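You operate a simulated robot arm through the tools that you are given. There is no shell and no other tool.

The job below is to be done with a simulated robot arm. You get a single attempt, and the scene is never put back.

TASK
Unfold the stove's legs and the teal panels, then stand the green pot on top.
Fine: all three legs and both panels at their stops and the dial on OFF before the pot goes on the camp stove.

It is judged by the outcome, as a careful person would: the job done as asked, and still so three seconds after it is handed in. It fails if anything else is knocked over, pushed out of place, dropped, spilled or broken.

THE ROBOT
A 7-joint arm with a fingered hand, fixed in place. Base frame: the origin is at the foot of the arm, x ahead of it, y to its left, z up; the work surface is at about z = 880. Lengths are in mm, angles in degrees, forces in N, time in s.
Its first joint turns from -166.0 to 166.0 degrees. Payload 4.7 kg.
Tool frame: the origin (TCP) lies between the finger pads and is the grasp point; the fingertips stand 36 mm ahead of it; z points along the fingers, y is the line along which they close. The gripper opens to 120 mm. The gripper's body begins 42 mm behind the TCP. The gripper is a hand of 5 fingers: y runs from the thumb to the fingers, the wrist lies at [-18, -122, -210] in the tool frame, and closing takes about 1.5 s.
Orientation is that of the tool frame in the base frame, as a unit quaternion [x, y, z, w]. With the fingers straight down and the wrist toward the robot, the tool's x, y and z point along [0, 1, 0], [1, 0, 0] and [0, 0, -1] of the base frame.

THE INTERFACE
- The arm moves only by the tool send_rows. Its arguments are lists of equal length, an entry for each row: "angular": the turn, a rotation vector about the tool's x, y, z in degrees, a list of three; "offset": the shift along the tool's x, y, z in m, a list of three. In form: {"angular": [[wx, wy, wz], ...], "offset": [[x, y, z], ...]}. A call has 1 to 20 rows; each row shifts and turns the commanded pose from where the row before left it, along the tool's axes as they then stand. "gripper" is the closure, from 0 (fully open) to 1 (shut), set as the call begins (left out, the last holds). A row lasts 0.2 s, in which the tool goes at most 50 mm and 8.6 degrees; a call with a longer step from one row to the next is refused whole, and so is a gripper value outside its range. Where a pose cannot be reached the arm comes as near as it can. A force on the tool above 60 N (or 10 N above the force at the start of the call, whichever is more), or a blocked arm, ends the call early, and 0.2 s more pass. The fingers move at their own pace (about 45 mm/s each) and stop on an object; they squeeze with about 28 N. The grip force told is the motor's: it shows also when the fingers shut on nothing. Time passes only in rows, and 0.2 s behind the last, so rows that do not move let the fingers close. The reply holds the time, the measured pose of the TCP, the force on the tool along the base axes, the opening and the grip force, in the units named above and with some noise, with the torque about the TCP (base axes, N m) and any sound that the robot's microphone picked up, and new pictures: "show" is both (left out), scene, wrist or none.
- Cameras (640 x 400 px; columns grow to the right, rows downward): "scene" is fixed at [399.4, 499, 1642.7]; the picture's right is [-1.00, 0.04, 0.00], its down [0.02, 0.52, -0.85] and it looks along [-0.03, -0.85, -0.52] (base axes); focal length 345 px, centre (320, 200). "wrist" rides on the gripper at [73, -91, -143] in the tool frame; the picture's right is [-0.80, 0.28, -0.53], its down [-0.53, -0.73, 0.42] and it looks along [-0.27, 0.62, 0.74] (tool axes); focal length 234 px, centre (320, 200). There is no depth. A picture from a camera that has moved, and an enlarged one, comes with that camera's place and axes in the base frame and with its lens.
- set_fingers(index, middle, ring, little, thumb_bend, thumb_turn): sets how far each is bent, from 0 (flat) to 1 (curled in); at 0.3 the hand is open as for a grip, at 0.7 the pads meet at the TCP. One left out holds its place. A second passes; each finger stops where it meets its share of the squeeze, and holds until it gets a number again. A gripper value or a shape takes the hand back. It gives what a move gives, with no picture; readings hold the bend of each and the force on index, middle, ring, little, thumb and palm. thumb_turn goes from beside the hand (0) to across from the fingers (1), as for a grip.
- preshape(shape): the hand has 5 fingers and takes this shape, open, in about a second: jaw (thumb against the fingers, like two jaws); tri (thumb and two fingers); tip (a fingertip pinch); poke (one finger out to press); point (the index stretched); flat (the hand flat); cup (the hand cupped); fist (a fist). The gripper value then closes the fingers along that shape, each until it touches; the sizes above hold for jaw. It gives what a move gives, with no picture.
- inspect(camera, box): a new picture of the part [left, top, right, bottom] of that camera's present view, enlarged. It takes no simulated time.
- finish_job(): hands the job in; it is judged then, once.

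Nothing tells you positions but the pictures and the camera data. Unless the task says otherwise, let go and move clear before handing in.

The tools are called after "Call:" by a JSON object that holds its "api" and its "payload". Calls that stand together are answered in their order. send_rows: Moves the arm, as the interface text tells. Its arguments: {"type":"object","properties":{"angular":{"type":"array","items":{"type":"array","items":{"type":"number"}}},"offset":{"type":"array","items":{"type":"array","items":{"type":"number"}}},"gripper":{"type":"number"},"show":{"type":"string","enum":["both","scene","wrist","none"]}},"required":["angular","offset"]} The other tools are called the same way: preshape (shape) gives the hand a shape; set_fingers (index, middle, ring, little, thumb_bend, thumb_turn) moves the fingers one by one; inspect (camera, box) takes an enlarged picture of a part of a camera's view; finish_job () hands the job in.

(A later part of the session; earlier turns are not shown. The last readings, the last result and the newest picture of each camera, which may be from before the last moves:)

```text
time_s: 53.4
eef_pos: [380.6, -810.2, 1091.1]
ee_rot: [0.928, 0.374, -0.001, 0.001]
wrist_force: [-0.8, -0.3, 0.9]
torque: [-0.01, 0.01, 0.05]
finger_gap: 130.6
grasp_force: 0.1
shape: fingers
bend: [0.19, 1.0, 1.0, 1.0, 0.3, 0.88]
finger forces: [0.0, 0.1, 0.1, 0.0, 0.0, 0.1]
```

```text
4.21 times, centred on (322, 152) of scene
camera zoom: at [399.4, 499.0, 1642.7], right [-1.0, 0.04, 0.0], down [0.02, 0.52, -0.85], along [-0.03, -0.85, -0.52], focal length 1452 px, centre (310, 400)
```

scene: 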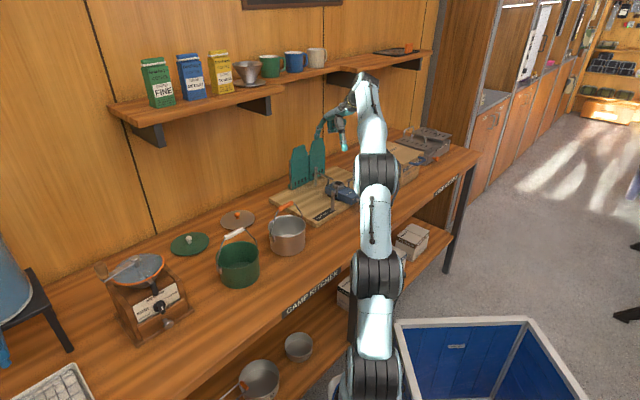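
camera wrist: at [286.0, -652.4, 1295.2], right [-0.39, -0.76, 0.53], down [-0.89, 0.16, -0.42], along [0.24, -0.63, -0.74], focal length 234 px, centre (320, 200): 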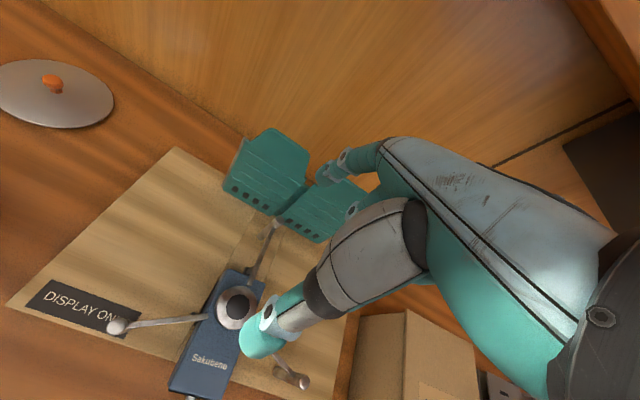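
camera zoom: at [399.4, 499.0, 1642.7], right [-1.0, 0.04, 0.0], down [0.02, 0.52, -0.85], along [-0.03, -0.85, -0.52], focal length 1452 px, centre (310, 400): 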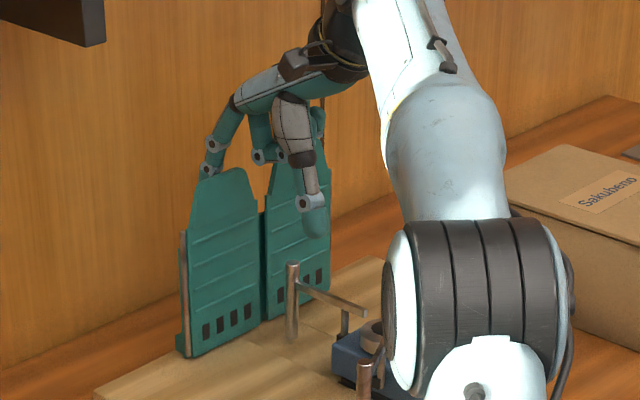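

The fingertip is now hooked behind the left tab without contact. I'll draw it forward gently, following the hinge arc.

Call:
{"api": "send_rows", "payload": {"angular": [[0, 0, 0], [0, 0, 0], [0, 0, 0]], "offset": [[0, -0.007, 0], [0, -0.007, 0], [0.0005, -0.007, 0]], "show": "none"}}

Call:
{"api": "inspect", "payload": {"camera": "wrist", "box": [210, 110, 370, 250]}}

Call:
{"api": "inspect", "payload": {"camera": "scene", "box": [280, 105, 365, 200]}}

```text
time_s: 54.2
eef_pos: [367.8, -794.5, 1091.7]
ee_rot: [0.928, 0.374, -0.001, -0.001]
wrist_force: [1.9, -0.8, 0.4]
torque: [-0.04, -0.05, 0.03]
finger_gap: 132.1
grasp_force: 0.1
shape: fingers
bend: [0.19, 1.0, 1.0, 1.0, 0.3, 0.88]
finger forces: [1.2, 0.0, 0.1, 0.0, 0.0, 0.1]
```

```text
2.86 times, centred on (290, 180) of wrist
camera zoom: at [357.4, -679.0, 1234.6], right [-0.39, -0.76, 0.52], down [-0.89, 0.16, -0.42], along [0.24, -0.63, -0.74], focal length 669 px, centre (406, 257)
```

zoom: 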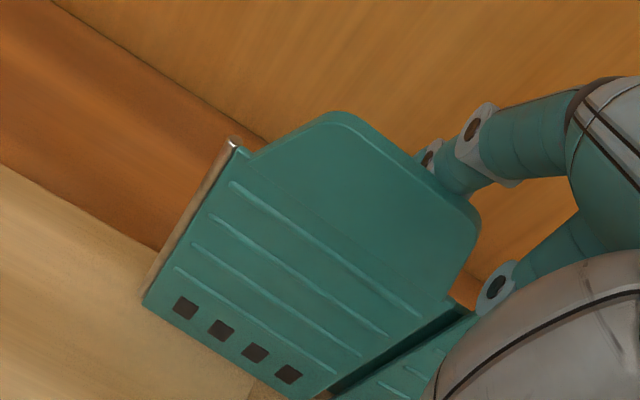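

```text
4.21 times, centred on (322, 152) of scene
camera zoom: at [399.4, 499.0, 1642.7], right [-1.0, 0.04, 0.0], down [0.02, 0.52, -0.85], along [-0.03, -0.85, -0.52], focal length 1452 px, centre (310, 400)
```

zoom: 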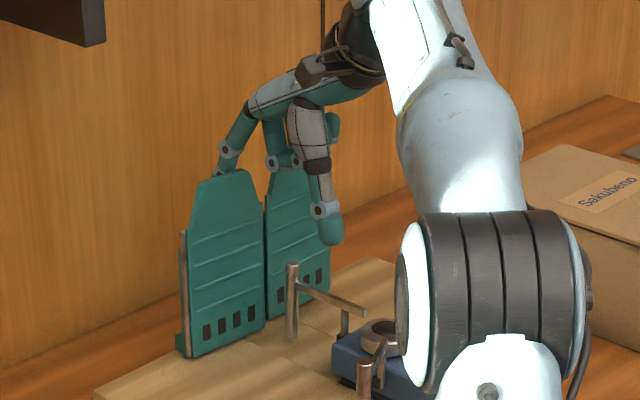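

The left panel is opening and the base stays put. Continuing along the arc.

Call:
{"api": "send_rows", "payload": {"angular": [[0, 0, 0], [0, 0, 0], [0, 0, 0], [0, 0, 0], [0, 0, 0]], "offset": [[0.0008, -0.007, 0], [0.0016, -0.007, 0], [0.0024, -0.0065, 0], [0.003, -0.006, 0], [0.0034, -0.0055, 0]], "show": "none"}}

Call:
{"api": "inspect", "payload": {"camera": "wrist", "box": [210, 110, 370, 250]}}

Call:
{"api": "inspect", "payload": {"camera": "scene", "box": [280, 105, 365, 200]}}

```text
time_s: 55.4
eef_pos: [353.0, -763.0, 1092.2]
ee_rot: [0.928, 0.373, 0.0, 0.0]
wrist_force: [-0.2, -0.6, 0.7]
torque: [-0.02, -0.05, 0.02]
finger_gap: 131.1
grasp_force: 0.2
shape: fingers
bend: [0.19, 1.0, 1.0, 1.0, 0.3, 0.88]
finger forces: [0.5, 0.0, 0.0, 0.1, 0.0, 0.1]
```

```text
2.86 times, centred on (290, 180) of wrist
camera zoom: at [343.5, -647.0, 1235.8], right [-0.39, -0.76, 0.53], down [-0.89, 0.16, -0.42], along [0.24, -0.63, -0.74], focal length 669 px, centre (406, 257)
```

zoom: 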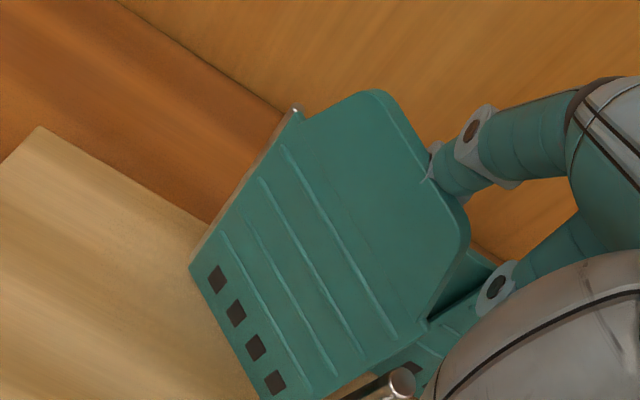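

```text
4.21 times, centred on (322, 152) of scene
camera zoom: at [399.4, 499.0, 1642.7], right [-1.0, 0.04, 0.0], down [0.02, 0.52, -0.85], along [-0.03, -0.85, -0.52], focal length 1452 px, centre (310, 400)
```

zoom: 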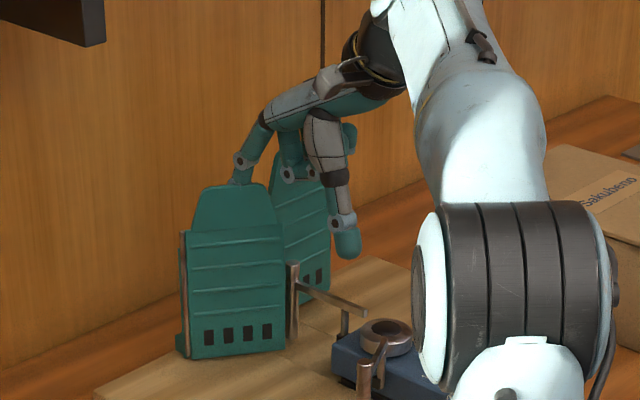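

Call:
{"api": "send_rows", "payload": {"angular": [[0, 0, 0], [0, 0, 0], [0, 0, 0], [0, 0, 0]], "offset": [[0.005, -0.0059, 0], [0.0056, -0.005, 0], [0.0063, -0.0044, 0], [0.0069, -0.0035, 0]], "show": "none"}}

Call:
{"api": "inspect", "payload": {"camera": "wrist", "box": [210, 110, 370, 250]}}

Call:
{"api": "inspect", "payload": {"camera": "scene", "box": [280, 105, 365, 200]}}

```text
time_s: 56.4
eef_pos: [358.7, -734.5, 1092.6]
ee_rot: [0.927, 0.374, -0.001, -0.001]
wrist_force: [-0.1, -0.7, 0.2]
torque: [0.03, 0.01, -0.02]
finger_gap: 130.5
grasp_force: 0.0
shape: fingers
bend: [0.19, 1.0, 1.0, 1.0, 0.3, 0.88]
finger forces: [0.1, 0.0, 0.0, 0.0, 0.1, 0.1]
```

```text
2.86 times, centred on (290, 180) of wrist
camera zoom: at [348.6, -617.4, 1235.7], right [-0.39, -0.76, 0.53], down [-0.89, 0.16, -0.42], along [0.24, -0.63, -0.74], focal length 669 px, centre (406, 257)
```

zoom: 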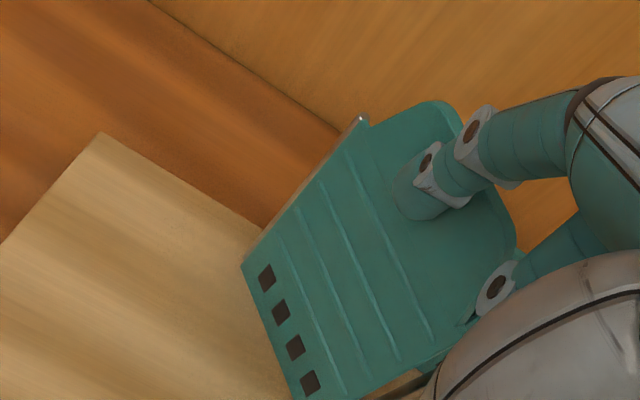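

```text
4.21 times, centred on (322, 152) of scene
camera zoom: at [399.4, 499.0, 1642.7], right [-1.0, 0.04, 0.0], down [0.02, 0.52, -0.85], along [-0.03, -0.85, -0.52], focal length 1452 px, centre (310, 400)
```

zoom: 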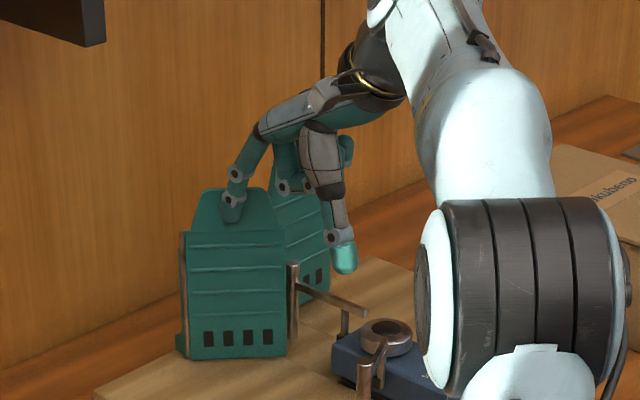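

The slanted finger slid over the tab top with the left panel about 45° open; nothing else moved. I'll lift, tilt the hand so the finger is nearly vertical, and re-insert it deeper behind the panel.

Call:
{"api": "send_rows", "payload": {"angular": [[0, 0, 0], [0, 0, 0], [6.67, 0, 0], [6.67, 0, 0], [6.67, 0, 0], [0, 0, 0], [0, 0, 0]], "offset": [[0, 0, -0.031], [0, 0, -0.031], [0, 0, 0], [0, 0, 0], [0, 0, 0], [-0.0251, 0.0137, -0.005], [-0.0251, 0.0137, -0.005]], "show": "none"}}

Call:
{"api": "inspect", "payload": {"camera": "wrist", "box": [210, 110, 370, 250]}}

Call:
{"api": "inspect", "payload": {"camera": "scene", "box": [280, 95, 365, 200]}}

```text
time_s: 58.0
eef_pos: [343.1, -765.4, 1145.2]
ee_rot: [0.913, 0.368, -0.065, -0.162]
wrist_force: [0.9, -0.4, -0.5]
torque: [0.0, 0.03, 0.0]
finger_gap: 130.5
grasp_force: 0.0
shape: fingers
bend: [0.19, 1.0, 1.0, 1.0, 0.3, 0.88]
finger forces: [0.1, 0.1, 0.0, 0.0, 0.0, 0.1]
out of reach, approached as far as the arm can: row 6, 7
```

```text
2.86 times, centred on (290, 180) of wrist
camera zoom: at [371.2, -688.9, 1311.6], right [-0.27, -0.88, 0.4], down [-0.96, 0.23, -0.15], along [0.04, -0.42, -0.91], focal length 669 px, centre (406, 257)
```

zoom: 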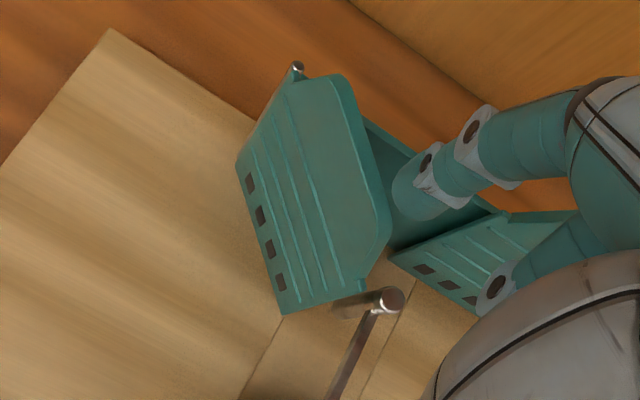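

```text
3.81 times, centred on (322, 148) of scene
camera zoom: at [399.4, 499.0, 1642.7], right [-1.0, 0.04, 0.0], down [0.02, 0.52, -0.85], along [-0.03, -0.85, -0.52], focal length 1314 px, centre (310, 400)
```

zoom: 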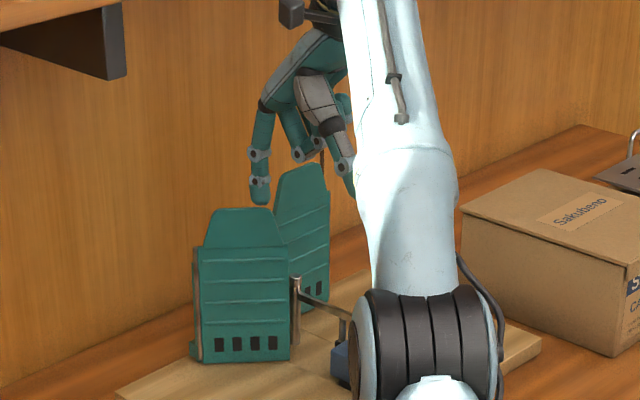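

Call:
{"api": "send_rows", "payload": {"angular": [[-8, 0, 0], [0, 0, 0]], "offset": [[0, 0, 0], [-0.0176, 0.0116, -0.0025]], "show": "none"}}

Call:
{"api": "inspect", "payload": {"camera": "wrist", "box": [210, 110, 370, 250]}}

Call:
{"api": "inspect", "payload": {"camera": "scene", "box": [280, 95, 365, 200]}}

```text
time_s: 58.6
eef_pos: [338.0, -792.5, 1134.7]
ee_rot: [0.922, 0.372, -0.037, -0.105]
wrist_force: [0.9, -3.4, -5.5]
torque: [0.33, -0.03, 0.04]
finger_gap: 130.5
grasp_force: 0.0
shape: fingers
bend: [0.19, 1.0, 1.0, 1.0, 0.3, 0.87]
finger forces: [0.0, 0.1, 0.1, 0.0, 0.0, 0.1]
```

```text
2.86 times, centred on (290, 180) of wrist
camera zoom: at [350.1, -702.6, 1296.0], right [-0.31, -0.84, 0.44], down [-0.94, 0.22, -0.26], along [0.12, -0.5, -0.86], focal length 669 px, centre (406, 257)
```

zoom: 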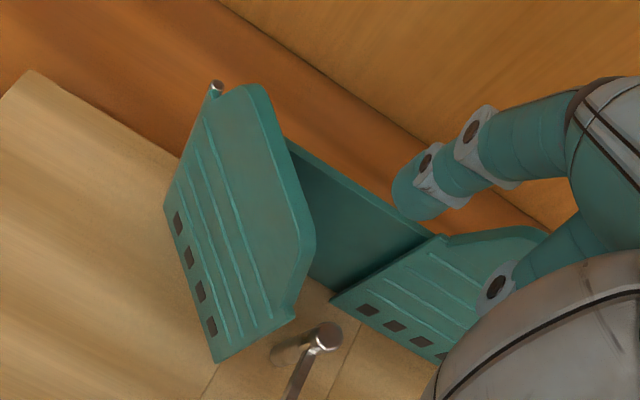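

```text
3.81 times, centred on (322, 148) of scene
camera zoom: at [399.4, 499.0, 1642.7], right [-1.0, 0.04, 0.0], down [0.02, 0.52, -0.85], along [-0.03, -0.85, -0.52], focal length 1314 px, centre (310, 400)
```

zoom: 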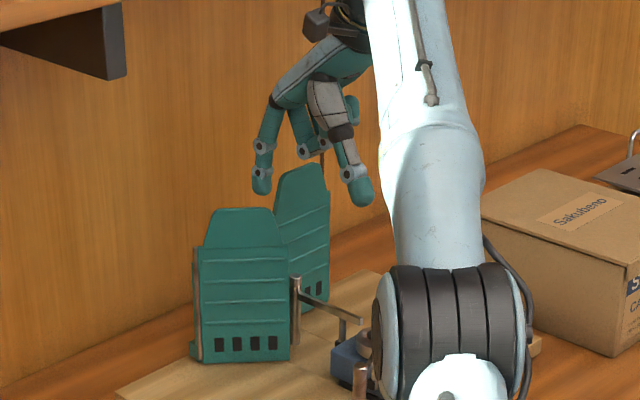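

Call:
{"api": "send_rows", "payload": {"angular": [[0, 0, 0], [0, 0, 0]], "offset": [[0, 0, 0], [0, 0, 0]], "show": "both"}}

```text
time_s: 59.2
eef_pos: [338.5, -787.7, 1145.4]
ee_rot: [0.922, 0.372, -0.039, -0.097]
wrist_force: [-0.2, 0.4, 0.2]
torque: [0.03, 0.01, 0.01]
finger_gap: 130.5
grasp_force: 0.1
shape: fingers
bend: [0.19, 1.0, 1.0, 1.0, 0.3, 0.87]
finger forces: [0.1, 0.1, 0.0, 0.0, 0.0, 0.0]
camera wrist: at [349.6, -693.8, 1304.9], right [-0.31, -0.83, 0.46], down [-0.94, 0.21, -0.26], along [0.12, -0.51, -0.85], focal length 234 px, centre (320, 200)
```

scene: 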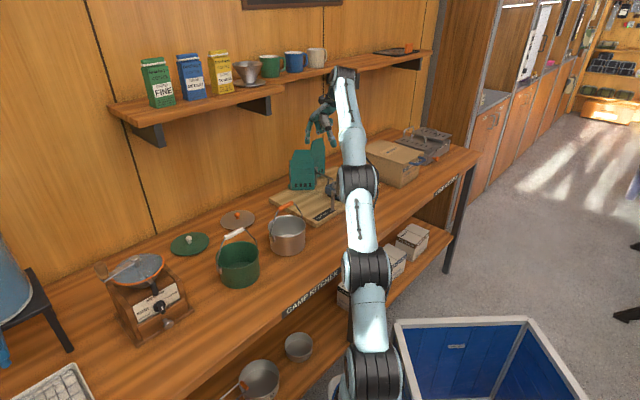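
wrist: 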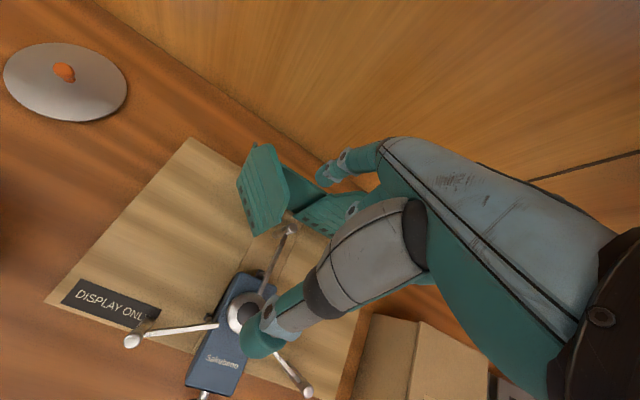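

That was only a transient. The fingertip is now above the space between the half-open left panel and the back plate; lowering it there.

Call:
{"api": "send_rows", "payload": {"angular": [[0, 0, 0], [0, 0, 0], [0, 0, 0]], "offset": [[0, 0.0047, 0.0222], [0, 0.0047, 0.0222], [0, 0.0047, 0.0222]], "show": "none"}}

Call:
{"api": "inspect", "payload": {"camera": "wrist", "box": [210, 110, 370, 250]}}

Call:
{"api": "inspect", "payload": {"camera": "scene", "box": [280, 95, 365, 200]}}

```text
time_s: 60.0
eef_pos: [337.8, -786.5, 1075.8]
ee_rot: [0.922, 0.372, -0.04, -0.096]
wrist_force: [0.5, -0.5, 0.2]
torque: [0.0, 0.02, -0.02]
finger_gap: 130.4
grasp_force: 0.1
shape: fingers
bend: [0.19, 1.0, 1.0, 1.0, 0.3, 0.87]
finger forces: [0.0, 0.0, 0.0, 0.0, 0.1, 0.0]
```

```text
2.86 times, centred on (290, 180) of wrist
camera zoom: at [350.5, -693.3, 1235.2], right [-0.31, -0.83, 0.46], down [-0.94, 0.21, -0.26], along [0.12, -0.51, -0.85], focal length 669 px, centre (406, 257)
```

zoom: 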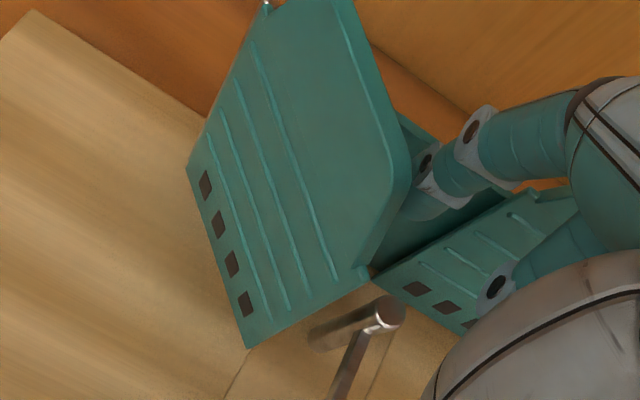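

```text
3.81 times, centred on (322, 148) of scene
camera zoom: at [399.4, 499.0, 1642.7], right [-1.0, 0.04, 0.0], down [0.02, 0.52, -0.85], along [-0.03, -0.85, -0.52], focal length 1314 px, centre (310, 400)
```

zoom: 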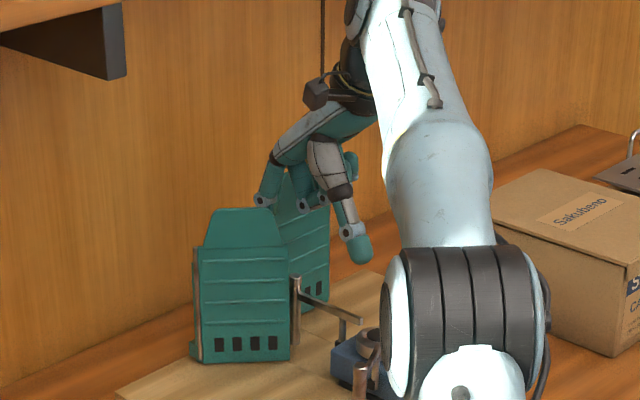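

Now pushing the left panel further open from inside.

Call:
{"api": "send_rows", "payload": {"angular": [[0, 0, 0], [0, 0, 0], [0, 0, 0], [0, 0, 0]], "offset": [[0.0065, -0.00685, 0.00146], [0.0065, -0.00685, 0.00146], [0.005, -0.0053, 0.0011], [0.005, -0.0053, 0.0011]], "show": "none"}}

Call:
{"api": "inspect", "payload": {"camera": "wrist", "box": [210, 110, 370, 250]}}

Call:
{"api": "inspect", "payload": {"camera": "scene", "box": [280, 95, 365, 200]}}

```text
time_s: 61.0
eef_pos: [338.5, -752.4, 1076.2]
ee_rot: [0.922, 0.372, -0.039, -0.097]
wrist_force: [0.1, -0.1, -0.4]
torque: [0.0, 0.0, -0.03]
finger_gap: 130.6
grasp_force: 0.1
shape: fingers
bend: [0.19, 1.0, 1.0, 1.0, 0.3, 0.87]
finger forces: [0.0, 0.0, 0.0, 0.0, 0.0, 0.1]
```

```text
2.86 times, centred on (290, 180) of wrist
camera zoom: at [350.0, -659.6, 1234.5], right [-0.31, -0.83, 0.46], down [-0.94, 0.21, -0.26], along [0.12, -0.51, -0.85], focal length 669 px, centre (406, 257)
```

zoom: 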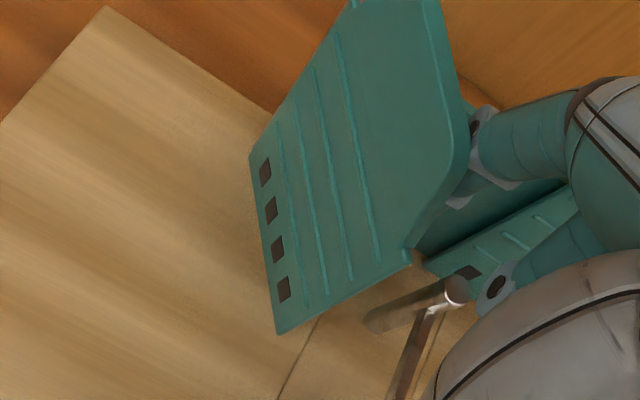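

```text
3.81 times, centred on (322, 148) of scene
camera zoom: at [399.4, 499.0, 1642.7], right [-1.0, 0.04, 0.0], down [0.02, 0.52, -0.85], along [-0.03, -0.85, -0.52], focal length 1314 px, centre (310, 400)
```

zoom: 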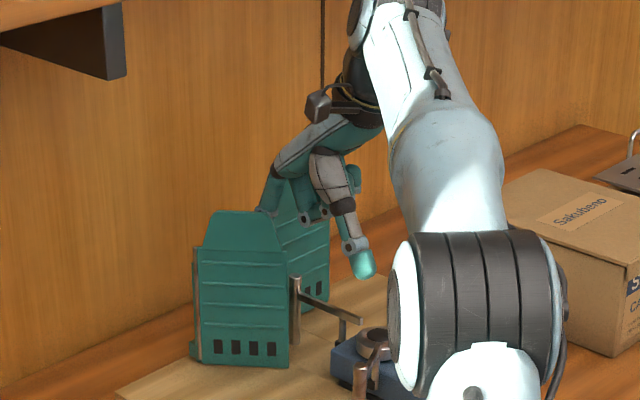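

Call:
{"api": "send_rows", "payload": {"angular": [[0, 0, 0], [0, 0, 0], [0, 0, 0], [0, 0, 0]], "offset": [[0.006, -0.0054, 0.0011], [0.006, -0.0045, 0.001], [0.006, -0.0036, 0.0008], [0.006, -0.0026, 0.0006]], "show": "none"}}

Call:
{"api": "inspect", "payload": {"camera": "wrist", "box": [210, 110, 370, 250]}}

Call:
{"api": "inspect", "payload": {"camera": "scene", "box": [280, 95, 365, 200]}}

```text
time_s: 62.0
eef_pos: [343.9, -724.5, 1076.7]
ee_rot: [0.922, 0.372, -0.039, -0.096]
wrist_force: [-0.2, 0.2, 0.0]
torque: [0.03, -0.01, -0.02]
finger_gap: 130.6
grasp_force: 0.0
shape: fingers
bend: [0.19, 1.0, 1.0, 1.0, 0.3, 0.87]
finger forces: [0.1, 0.1, 0.0, 0.0, 0.0, 0.0]
```

```text
2.86 times, centred on (290, 180) of wrist
camera zoom: at [355.1, -630.8, 1235.6], right [-0.31, -0.83, 0.46], down [-0.94, 0.21, -0.26], along [0.12, -0.51, -0.85], focal length 669 px, centre (406, 257)
```

zoom: 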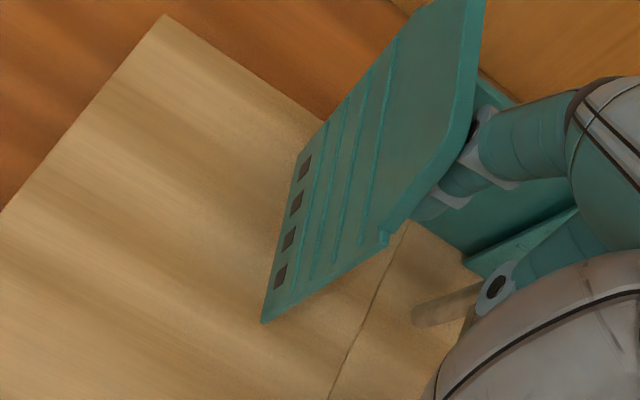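

```text
3.81 times, centred on (322, 148) of scene
camera zoom: at [399.4, 499.0, 1642.7], right [-1.0, 0.04, 0.0], down [0.02, 0.52, -0.85], along [-0.03, -0.85, -0.52], focal length 1314 px, centre (310, 400)
```

zoom: 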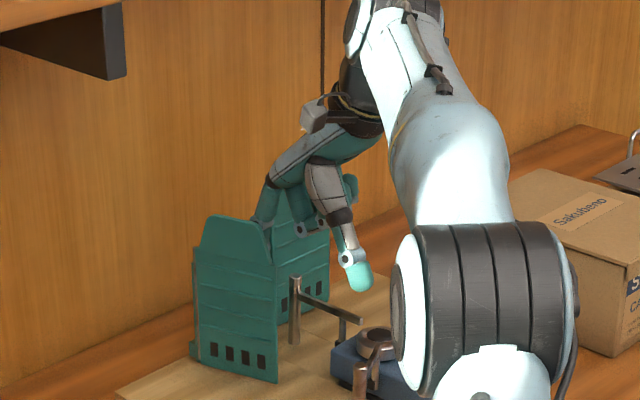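

Call:
{"api": "send_rows", "payload": {"angular": [[0, 0, 0], [0, 0, 0]], "offset": [[0.006, -0.0018, 0.0004], [0.006, -0.001, 0.0002]], "show": "none"}}

Call:
{"api": "send_rows", "payload": {"angular": [[0, 0, 0], [0, 0, 0]], "offset": [[0.005, 0, 0], [0.004, 0, 0]], "show": "none"}}

Call:
{"api": "inspect", "payload": {"camera": "wrist", "box": [210, 110, 370, 250]}}

Call:
{"api": "inspect", "payload": {"camera": "scene", "box": [280, 95, 365, 200]}}

```text
time_s: 62.6
eef_pos: [349.6, -713.6, 1075.7]
ee_rot: [0.922, 0.372, -0.04, -0.097]
wrist_force: [-0.3, -0.1, -0.2]
torque: [-0.01, 0.01, -0.01]
finger_gap: 130.5
grasp_force: 0.0
shape: fingers
bend: [0.19, 1.0, 1.0, 1.0, 0.3, 0.87]
finger forces: [0.1, 0.0, 0.0, 0.0, 0.0, 0.0]
```

```text
time_s: 63.2
eef_pos: [356.6, -707.9, 1074.2]
ee_rot: [0.922, 0.372, -0.039, -0.097]
wrist_force: [0.4, -0.4, 0.4]
torque: [0.02, -0.01, 0.01]
finger_gap: 130.5
grasp_force: 0.2
shape: fingers
bend: [0.19, 1.0, 1.0, 1.0, 0.3, 0.87]
finger forces: [0.1, 0.0, 0.0, 0.0, 0.0, 0.1]
```

```text
2.86 times, centred on (290, 180) of wrist
camera zoom: at [368.9, -614.7, 1234.6], right [-0.31, -0.83, 0.46], down [-0.94, 0.21, -0.26], along [0.12, -0.51, -0.85], focal length 669 px, centre (406, 257)
```

zoom: 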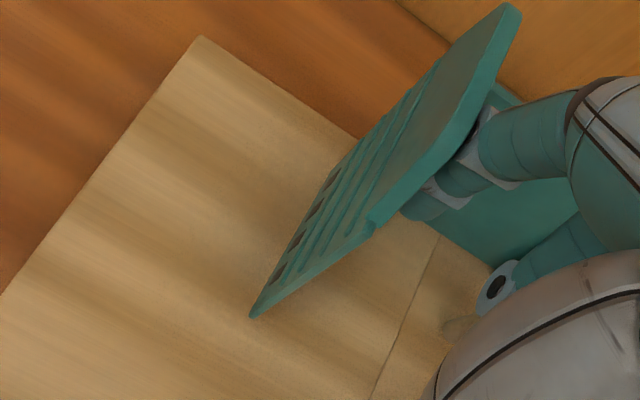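

```text
3.81 times, centred on (322, 148) of scene
camera zoom: at [399.4, 499.0, 1642.7], right [-1.0, 0.04, 0.0], down [0.02, 0.52, -0.85], along [-0.03, -0.85, -0.52], focal length 1314 px, centre (310, 400)
```

zoom: 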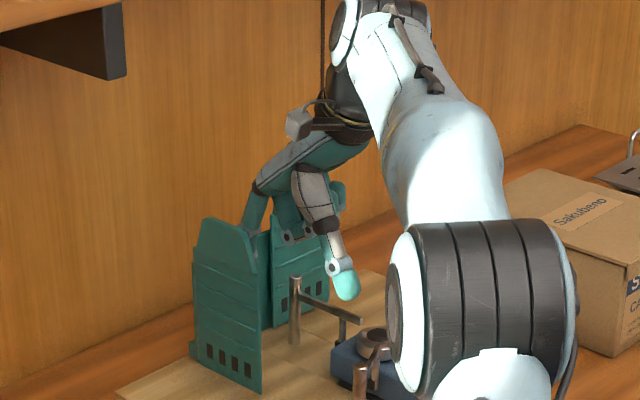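

Call:
{"api": "send_rows", "payload": {"angular": [[0, 0, 0], [0, 0, 0]], "offset": [[0.004, 0, 0], [0.004, 0, 0]], "show": "none"}}

Call:
{"api": "send_rows", "payload": {"angular": [[0, 0, 0], [0, 0, 0]], "offset": [[0.003, 0.0003, 0], [0.003, 0.0003, 0]], "show": "none"}}

Call:
{"api": "inspect", "payload": {"camera": "wrist", "box": [210, 110, 370, 250]}}

Call:
{"api": "inspect", "payload": {"camera": "scene", "box": [280, 95, 365, 200]}}

```text
time_s: 63.8
eef_pos: [361.6, -702.7, 1076.0]
ee_rot: [0.922, 0.372, -0.038, -0.097]
wrist_force: [0.0, 0.4, 0.5]
torque: [-0.03, -0.01, -0.02]
finger_gap: 130.3
grasp_force: 0.2
shape: fingers
bend: [0.19, 1.0, 1.0, 1.0, 0.3, 0.87]
finger forces: [0.0, 0.0, 0.0, 0.0, 0.0, 0.0]
```

```text
time_s: 64.4
eef_pos: [368.3, -698.6, 1075.8]
ee_rot: [0.923, 0.371, -0.038, -0.097]
wrist_force: [0.5, -0.5, 0.4]
torque: [0.03, 0.05, 0.0]
finger_gap: 130.4
grasp_force: 0.0
shape: fingers
bend: [0.19, 1.0, 1.0, 1.0, 0.3, 0.87]
finger forces: [0.1, 0.0, 0.0, 0.0, 0.0, 0.0]
```

```text
2.86 times, centred on (290, 180) of wrist
camera zoom: at [379.2, -605.7, 1235.3], right [-0.31, -0.83, 0.46], down [-0.94, 0.21, -0.26], along [0.12, -0.51, -0.85], focal length 669 px, centre (406, 257)
```

zoom: 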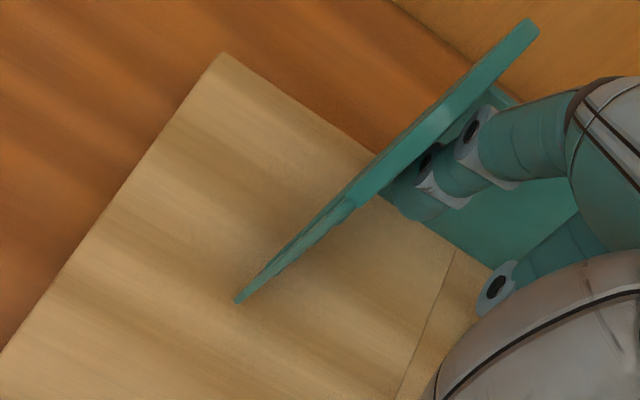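

```text
3.81 times, centred on (322, 148) of scene
camera zoom: at [399.4, 499.0, 1642.7], right [-1.0, 0.04, 0.0], down [0.02, 0.52, -0.85], along [-0.03, -0.85, -0.52], focal length 1314 px, centre (310, 400)
```

zoom: 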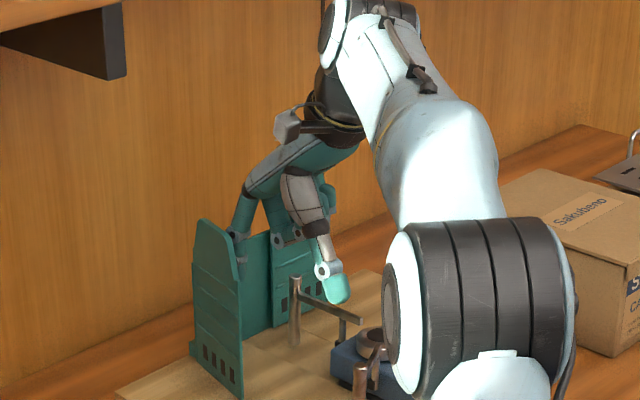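

Call:
{"api": "send_rows", "payload": {"angular": [[0, 0, 0], [0, 0, 0]], "offset": [[0.004, 0.0007, 0], [0.004, 0.001, -0.0002]], "show": "none"}}

Call:
{"api": "send_rows", "payload": {"angular": [[0, 0, 0], [0, 0, 0]], "offset": [[0.003, 0.001, -0.0002], [0.003, 0.001, -0.0002]], "show": "none"}}

Call:
{"api": "inspect", "payload": {"camera": "wrist", "box": [210, 110, 370, 250]}}

Call:
{"api": "inspect", "payload": {"camera": "scene", "box": [280, 95, 365, 200]}}

```text
time_s: 65.0
eef_pos: [373.7, -694.7, 1075.0]
ee_rot: [0.922, 0.372, -0.04, -0.096]
wrist_force: [-5.5, -3.5, 1.3]
torque: [-0.04, -0.11, -0.41]
finger_gap: 129.6
grasp_force: 3.2
shape: fingers
bend: [0.2, 1.0, 1.0, 1.0, 0.3, 0.87]
finger forces: [6.6, 0.0, 0.0, 0.1, 0.0, 0.0]
```

```text
time_s: 65.6
eef_pos: [378.3, -692.8, 1075.1]
ee_rot: [0.923, 0.37, -0.04, -0.097]
wrist_force: [-21.4, -11.2, 1.5]
torque: [0.09, -0.34, -1.39]
finger_gap: 127.8
grasp_force: 11.9
shape: fingers
bend: [0.21, 1.0, 1.0, 1.0, 0.3, 0.87]
finger forces: [23.8, 0.0, 0.1, 0.0, 0.0, 0.0]
```

```text
2.86 times, centred on (290, 180) of wrist
camera zoom: at [390.5, -599.8, 1235.3], right [-0.32, -0.83, 0.46], down [-0.94, 0.21, -0.26], along [0.12, -0.51, -0.85], focal length 669 px, centre (406, 257)
```

zoom: 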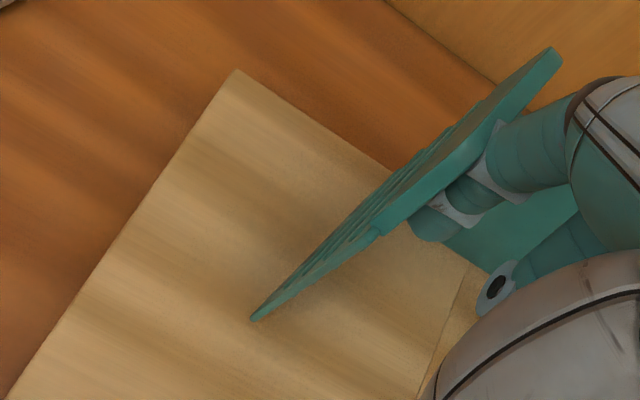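

```text
3.81 times, centred on (322, 148) of scene
camera zoom: at [399.4, 499.0, 1642.7], right [-1.0, 0.04, 0.0], down [0.02, 0.52, -0.85], along [-0.03, -0.85, -0.52], focal length 1314 px, centre (310, 400)
```

zoom: 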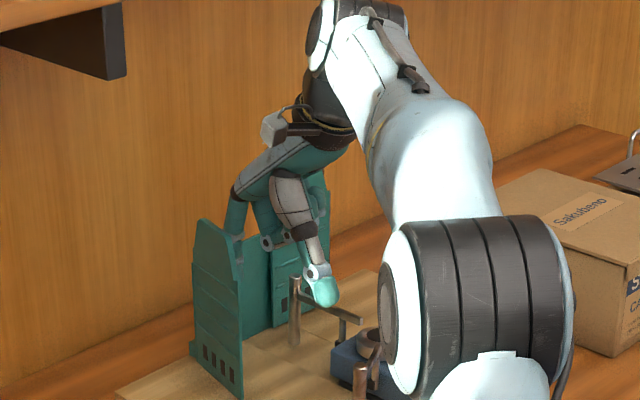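

The left panel is firmly at its stop (its base did not move). Backing off and lifting out.

Call:
{"api": "send_rows", "payload": {"angular": [[0, 0, 0], [0, 0, 0], [0, 0, 0], [0, 0, 0], [0, 0, 0], [0, 0, 0]], "offset": [[-0.008, 0, 0], [-0.012, 0, 0], [0, -0.0047, -0.0222], [0, -0.0047, -0.0222], [0, -0.0062, -0.0293], [-0.02, -0.03, 0]]}}

Call:
{"api": "inspect", "payload": {"camera": "scene", "box": [280, 115, 365, 200]}}

Call:
{"api": "inspect", "payload": {"camera": "wrist", "box": [180, 90, 400, 280]}}

```text
time_s: 67.0
eef_pos: [329.3, -698.7, 1158.1]
ee_rot: [0.922, 0.372, -0.039, -0.096]
wrist_force: [0.3, -0.3, -0.2]
torque: [0.04, 0.0, 0.01]
finger_gap: 130.3
grasp_force: 0.1
shape: fingers
bend: [0.19, 1.0, 1.0, 1.0, 0.3, 0.87]
finger forces: [0.0, 0.0, 0.0, 0.0, 0.0, 0.0]
camera wrist: at [341.8, -605.3, 1317.0], right [-0.31, -0.83, 0.46], down [-0.94, 0.21, -0.26], along [0.12, -0.51, -0.85], focal length 234 px, centre (320, 200)
```

scene: 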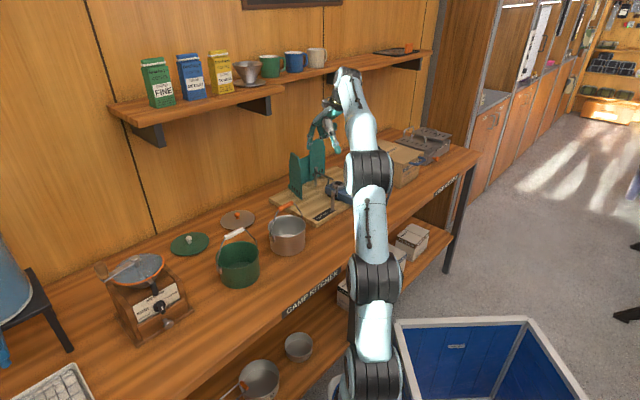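
wrist: 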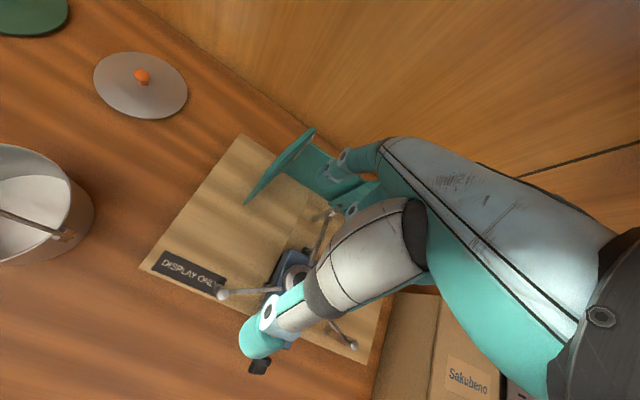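

```text
4.71 times, centred on (322, 158) of scene
camera zoom: at [399.4, 499.0, 1642.7], right [-1.0, 0.04, 0.0], down [0.02, 0.52, -0.85], along [-0.03, -0.85, -0.52], focal length 1623 px, centre (308, 400)
```

zoom: 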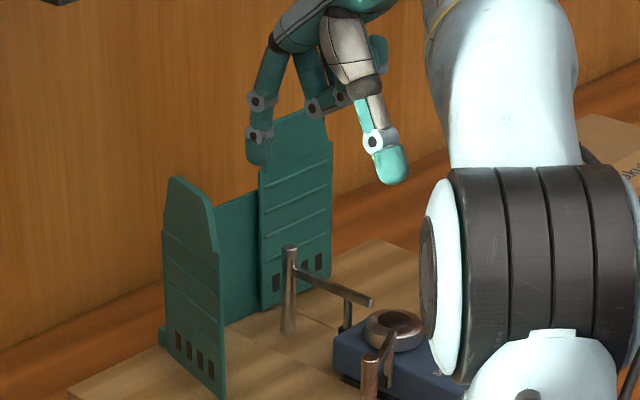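

```text
2.11 times, centred on (290, 185) of wrist
camera zoom: at [341.8, -605.3, 1317.0], right [-0.31, -0.83, 0.46], down [-0.94, 0.21, -0.26], along [0.12, -0.51, -0.85], focal length 493 px, centre (383, 232)
```

zoom: 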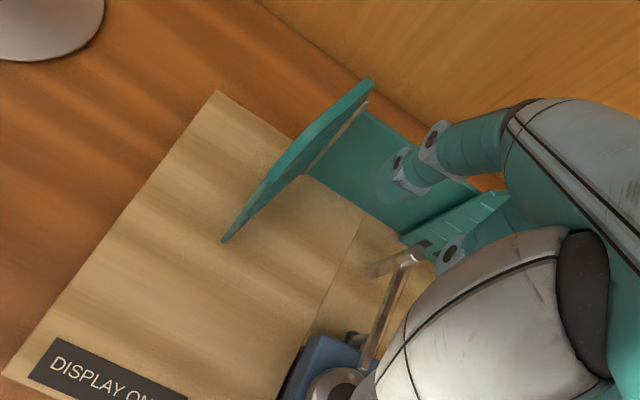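

The left panel is open at its stop (about 100°). For the right panel, which is further away, I'll use a hooked index finger with the hand pitched forward; first I move to the right in front of it.

Call:
{"api": "send_rows", "payload": {"angular": [[0, 0, 0], [0, 0, 0], [0, 0, 0], [-7.9, 0, 0], [-7.9, 0, 0], [-7.9, 0, 0], [-7.9, 0, 0]], "offset": [[-0.0425, 0, 0], [-0.0425, 0, 0], [-0.0425, 0, 0], [0, 0, 0], [0, 0, 0], [0, 0, 0], [0, 0, 0]], "show": "none"}}

Call:
{"api": "set_fingers", "payload": {"index": 0.5}}

Call:
{"api": "inspect", "payload": {"camera": "scene", "box": [280, 85, 385, 200]}}

Call:
{"api": "inspect", "payload": {"camera": "wrist", "box": [140, 40, 400, 280]}}

```text
time_s: 68.6
eef_pos: [228.2, -842.6, 1201.5]
ee_rot: [0.914, 0.369, 0.064, 0.158]
wrist_force: [-0.6, -2.9, -1.6]
torque: [0.15, -0.15, 0.15]
finger_gap: 130.4
grasp_force: 0.1
shape: fingers
bend: [0.19, 1.0, 1.0, 1.0, 0.3, 0.87]
finger forces: [0.0, 0.0, 0.0, 0.0, 0.0, 0.0]
out of reach, approached as far as the arm can: row 5, 6, 7
```

```text
time_s: 69.6
eef_pos: [227.9, -845.6, 1201.2]
ee_rot: [0.914, 0.369, 0.065, 0.156]
wrist_force: [0.2, -0.8, -0.1]
torque: [-0.02, -0.01, 0.0]
finger_gap: 95.4
grasp_force: 0.0
shape: fingers
bend: [0.5, 1.0, 1.0, 1.0, 0.3, 0.87]
finger forces: [0.0, 0.0, 0.0, 0.0, 0.0, 0.1]
```

```text
3.48 times, centred on (332, 142) of scene
camera zoom: at [399.4, 499.0, 1642.7], right [-1.0, 0.04, 0.0], down [0.02, 0.52, -0.85], along [-0.03, -0.85, -0.52], focal length 1199 px, centre (276, 400)
```

zoom: 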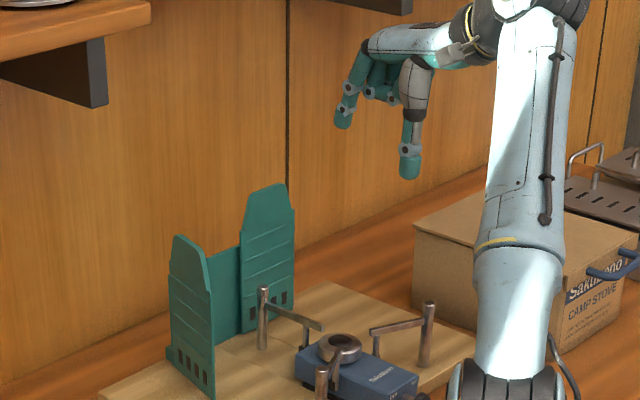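

```text
1.67 times, centred on (270, 160) of wrist
camera zoom: at [187.4, -698.3, 1305.2], right [-0.52, -0.62, 0.59], down [-0.76, 0.03, -0.65], along [0.39, -0.78, -0.49], focal length 390 px, centre (403, 267)
```

zoom: 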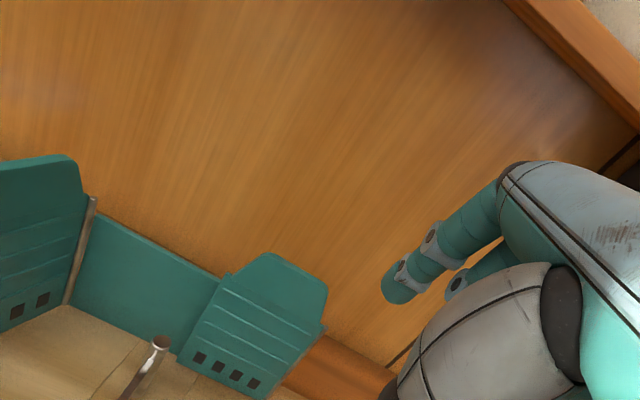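

The index hook tip is now about 58 mm ahead and 28 mm below the TCP. I'll move it over the right tab and check its position before lowering.

Call:
{"api": "send_rows", "payload": {"angular": [[0, 0, 0], [0, 0, 0], [0, 0, 0], [0, 0, 0]], "offset": [[0.0172, 0.021, 0.0274], [0.0172, 0.021, 0.0274], [0.0172, 0.021, 0.0274], [0, 0, 0]], "show": "none"}}

Call:
{"api": "inspect", "payload": {"camera": "scene", "box": [290, 95, 375, 190]}}

Call:
{"api": "inspect", "payload": {"camera": "wrist", "box": [160, 90, 380, 280]}}

```text
time_s: 70.6
eef_pos: [322.3, -890.9, 1153.4]
ee_rot: [0.914, 0.369, 0.064, 0.157]
wrist_force: [-1.1, -0.7, 0.5]
torque: [0.01, -0.01, 0.03]
finger_gap: 95.1
grasp_force: 0.0
shape: fingers
bend: [0.5, 1.0, 1.0, 1.0, 0.3, 0.87]
finger forces: [0.1, 0.1, 0.1, 0.2, 0.0, 0.1]
out of reach, approached as far as the arm can: row 1, 2, 3
```

```text
4.21 times, centred on (332, 142) of scene
camera zoom: at [399.4, 499.0, 1642.7], right [-1.0, 0.04, 0.0], down [0.02, 0.52, -0.85], along [-0.03, -0.85, -0.52], focal length 1452 px, centre (267, 442)
```

zoom: 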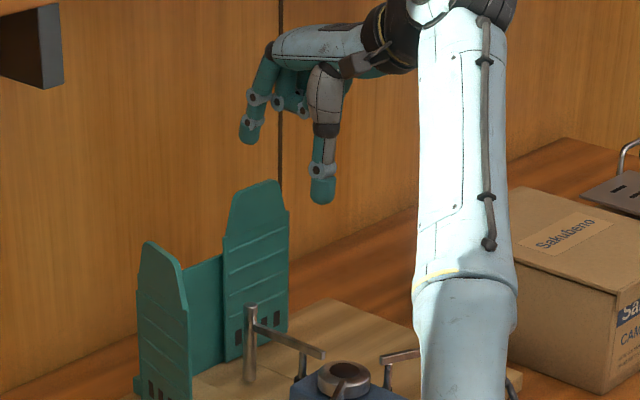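

```text
2.11 times, centred on (270, 185) of wrist
camera zoom: at [282.4, -743.8, 1259.0], right [-0.52, -0.62, 0.59], down [-0.76, 0.03, -0.65], along [0.39, -0.78, -0.49], focal length 493 px, centre (425, 232)
```

zoom: 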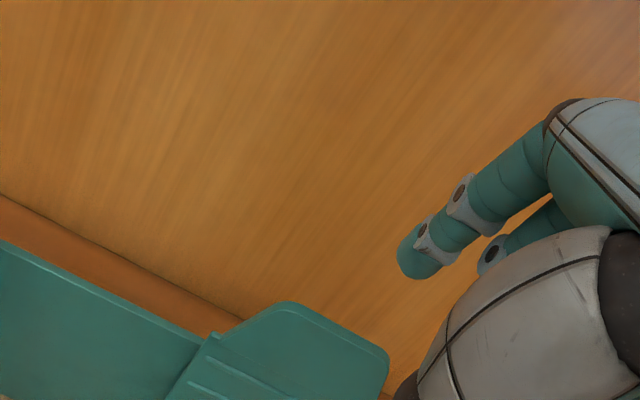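

Call:
{"api": "send_rows", "payload": {"angular": [[0, 0, 0], [0, 0, 0]], "offset": [[0.0075, -0.0075, 0.015], [0.0075, -0.0075, 0.015]], "show": "none"}}

Call:
{"api": "inspect", "payload": {"camera": "scene", "box": [290, 95, 375, 190]}}

Call:
{"api": "inspect", "payload": {"camera": "wrist", "box": [160, 90, 380, 280]}}

```text
time_s: 71.2
eef_pos: [329.5, -901.2, 1136.6]
ee_rot: [0.914, 0.369, 0.064, 0.157]
wrist_force: [0.1, -0.8, 0.9]
torque: [0.01, 0.03, -0.02]
finger_gap: 95.1
grasp_force: 0.1
shape: fingers
bend: [0.5, 1.0, 1.0, 1.0, 0.3, 0.87]
finger forces: [0.1, 0.0, 0.1, 0.1, 0.0, 0.1]
out of reach, approached as far as the arm can: row 1, 2
```

```text
4.21 times, centred on (332, 142) of scene
camera zoom: at [399.4, 499.0, 1642.7], right [-1.0, 0.04, 0.0], down [0.02, 0.52, -0.85], along [-0.03, -0.85, -0.52], focal length 1452 px, centre (267, 442)
```

zoom: 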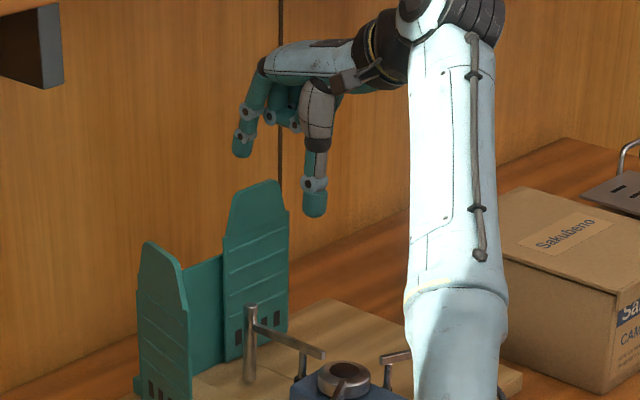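

```text
2.11 times, centred on (270, 185) of wrist
camera zoom: at [289.2, -754.8, 1241.0], right [-0.52, -0.62, 0.59], down [-0.76, 0.03, -0.64], along [0.39, -0.78, -0.49], focal length 493 px, centre (425, 232)
```

zoom: 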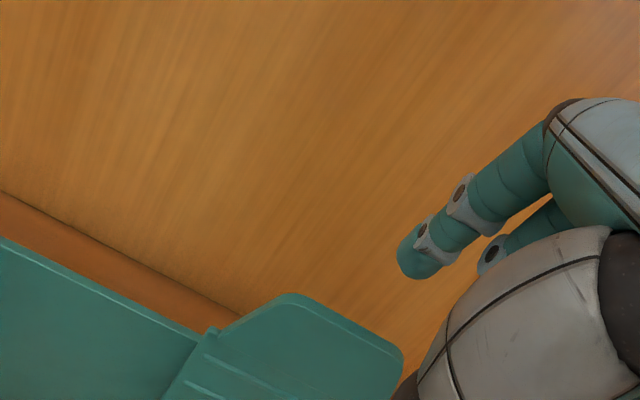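

Call:
{"api": "send_rows", "payload": {"angular": [[8, 0, 0], [0, 0, 0]], "offset": [[0, 0, 0], [0, 0, 0]], "show": "none"}}

```text
time_s: 71.8
eef_pos: [330.1, -896.8, 1135.0]
ee_rot: [0.922, 0.373, 0.038, 0.095]
wrist_force: [-0.1, -0.8, -1.8]
torque: [0.0, -0.09, 0.0]
finger_gap: 95.1
grasp_force: 0.1
shape: fingers
bend: [0.5, 1.0, 1.0, 1.0, 0.3, 0.87]
finger forces: [0.1, 0.0, 0.0, 0.1, 0.0, 0.0]
out of reach, approached as far as the arm can: row 1
```

Call:
{"api": "send_rows", "payload": {"angular": [[0, 0, 0], [0, 0, 0]], "offset": [[0.012, -0.0158, 0.0172], [0, 0, 0]], "show": "none"}}

```text
time_s: 72.4
eef_pos: [328.2, -879.9, 1114.6]
ee_rot: [0.923, 0.372, 0.039, 0.09]
wrist_force: [-1.2, -1.7, -2.4]
torque: [0.1, -0.14, 0.08]
finger_gap: 94.9
grasp_force: 0.1
shape: fingers
bend: [0.5, 1.0, 1.0, 1.0, 0.3, 0.88]
finger forces: [0.0, 0.0, 0.0, 0.1, 0.1, 0.0]
out of reach, approached as far as the arm can: row 1
```

Call:
{"api": "inspect", "payload": {"camera": "scene", "box": [290, 105, 375, 190]}}

Call:
{"api": "inspect", "payload": {"camera": "wrist", "box": [160, 90, 380, 280]}}

```text
4.71 times, centred on (332, 148) of scene
camera zoom: at [399.4, 499.0, 1642.7], right [-1.0, 0.04, 0.0], down [0.02, 0.52, -0.85], along [-0.03, -0.85, -0.52], focal length 1623 px, centre (261, 447)
```

zoom: 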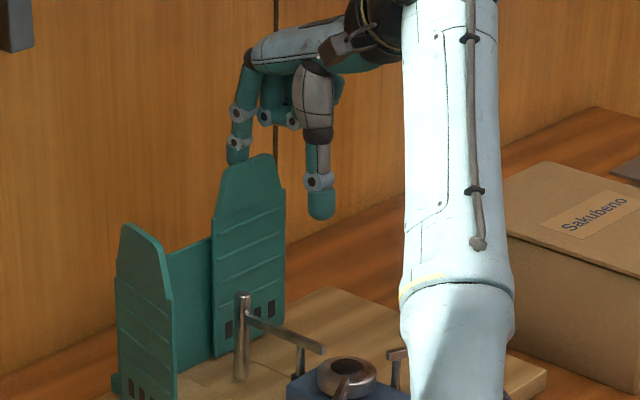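

```text
2.11 times, centred on (270, 185) of wrist
camera zoom: at [298.7, -745.6, 1238.1], right [-0.46, -0.68, 0.56], down [-0.82, 0.09, -0.56], along [0.33, -0.72, -0.6], focal length 493 px, centre (425, 232)
```

zoom: 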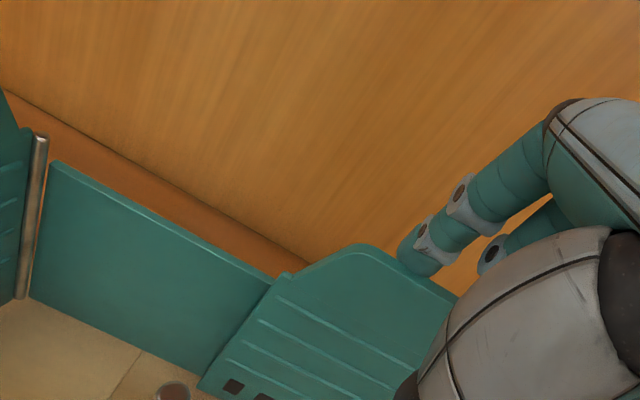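

Call:
{"api": "send_rows", "payload": {"angular": [[0, 0, 0], [0, 0, 0]], "offset": [[0, -0.0035, 0.0176], [0, 0, 0]], "show": "none"}}

Call:
{"api": "inspect", "payload": {"camera": "scene", "box": [300, 115, 350, 165]}}

Call:
{"api": "inspect", "payload": {"camera": "wrist", "box": [160, 90, 380, 280]}}

```text
time_s: 73.0
eef_pos: [328.4, -891.1, 1100.5]
ee_rot: [0.923, 0.372, 0.038, 0.092]
wrist_force: [-0.2, -0.3, 1.1]
torque: [0.01, -0.03, 0.01]
finger_gap: 94.8
grasp_force: 0.0
shape: fingers
bend: [0.5, 1.0, 1.0, 1.0, 0.3, 0.87]
finger forces: [0.1, 0.0, 0.0, 0.1, 0.0, 0.1]
out of reach, approached as far as the arm can: row 1
```

```text
8.00 times, centred on (325, 140) of scene
camera zoom: at [399.4, 499.0, 1642.7], right [-1.0, 0.04, 0.0], down [0.02, 0.52, -0.85], along [-0.03, -0.85, -0.52], focal length 2759 px, centre (280, 680)
```

zoom: 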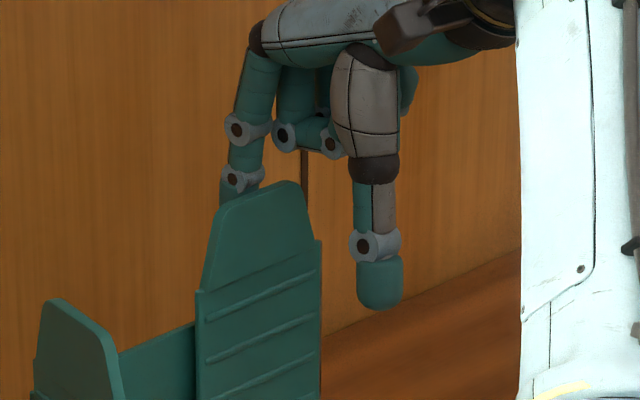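

```text
2.11 times, centred on (270, 185) of wrist
camera zoom: at [299.1, -757.0, 1223.2], right [-0.46, -0.68, 0.57], down [-0.82, 0.09, -0.56], along [0.33, -0.73, -0.6], focal length 493 px, centre (425, 232)
```

zoom: 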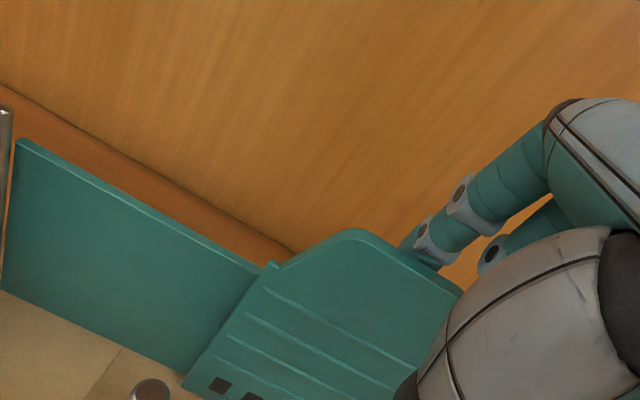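

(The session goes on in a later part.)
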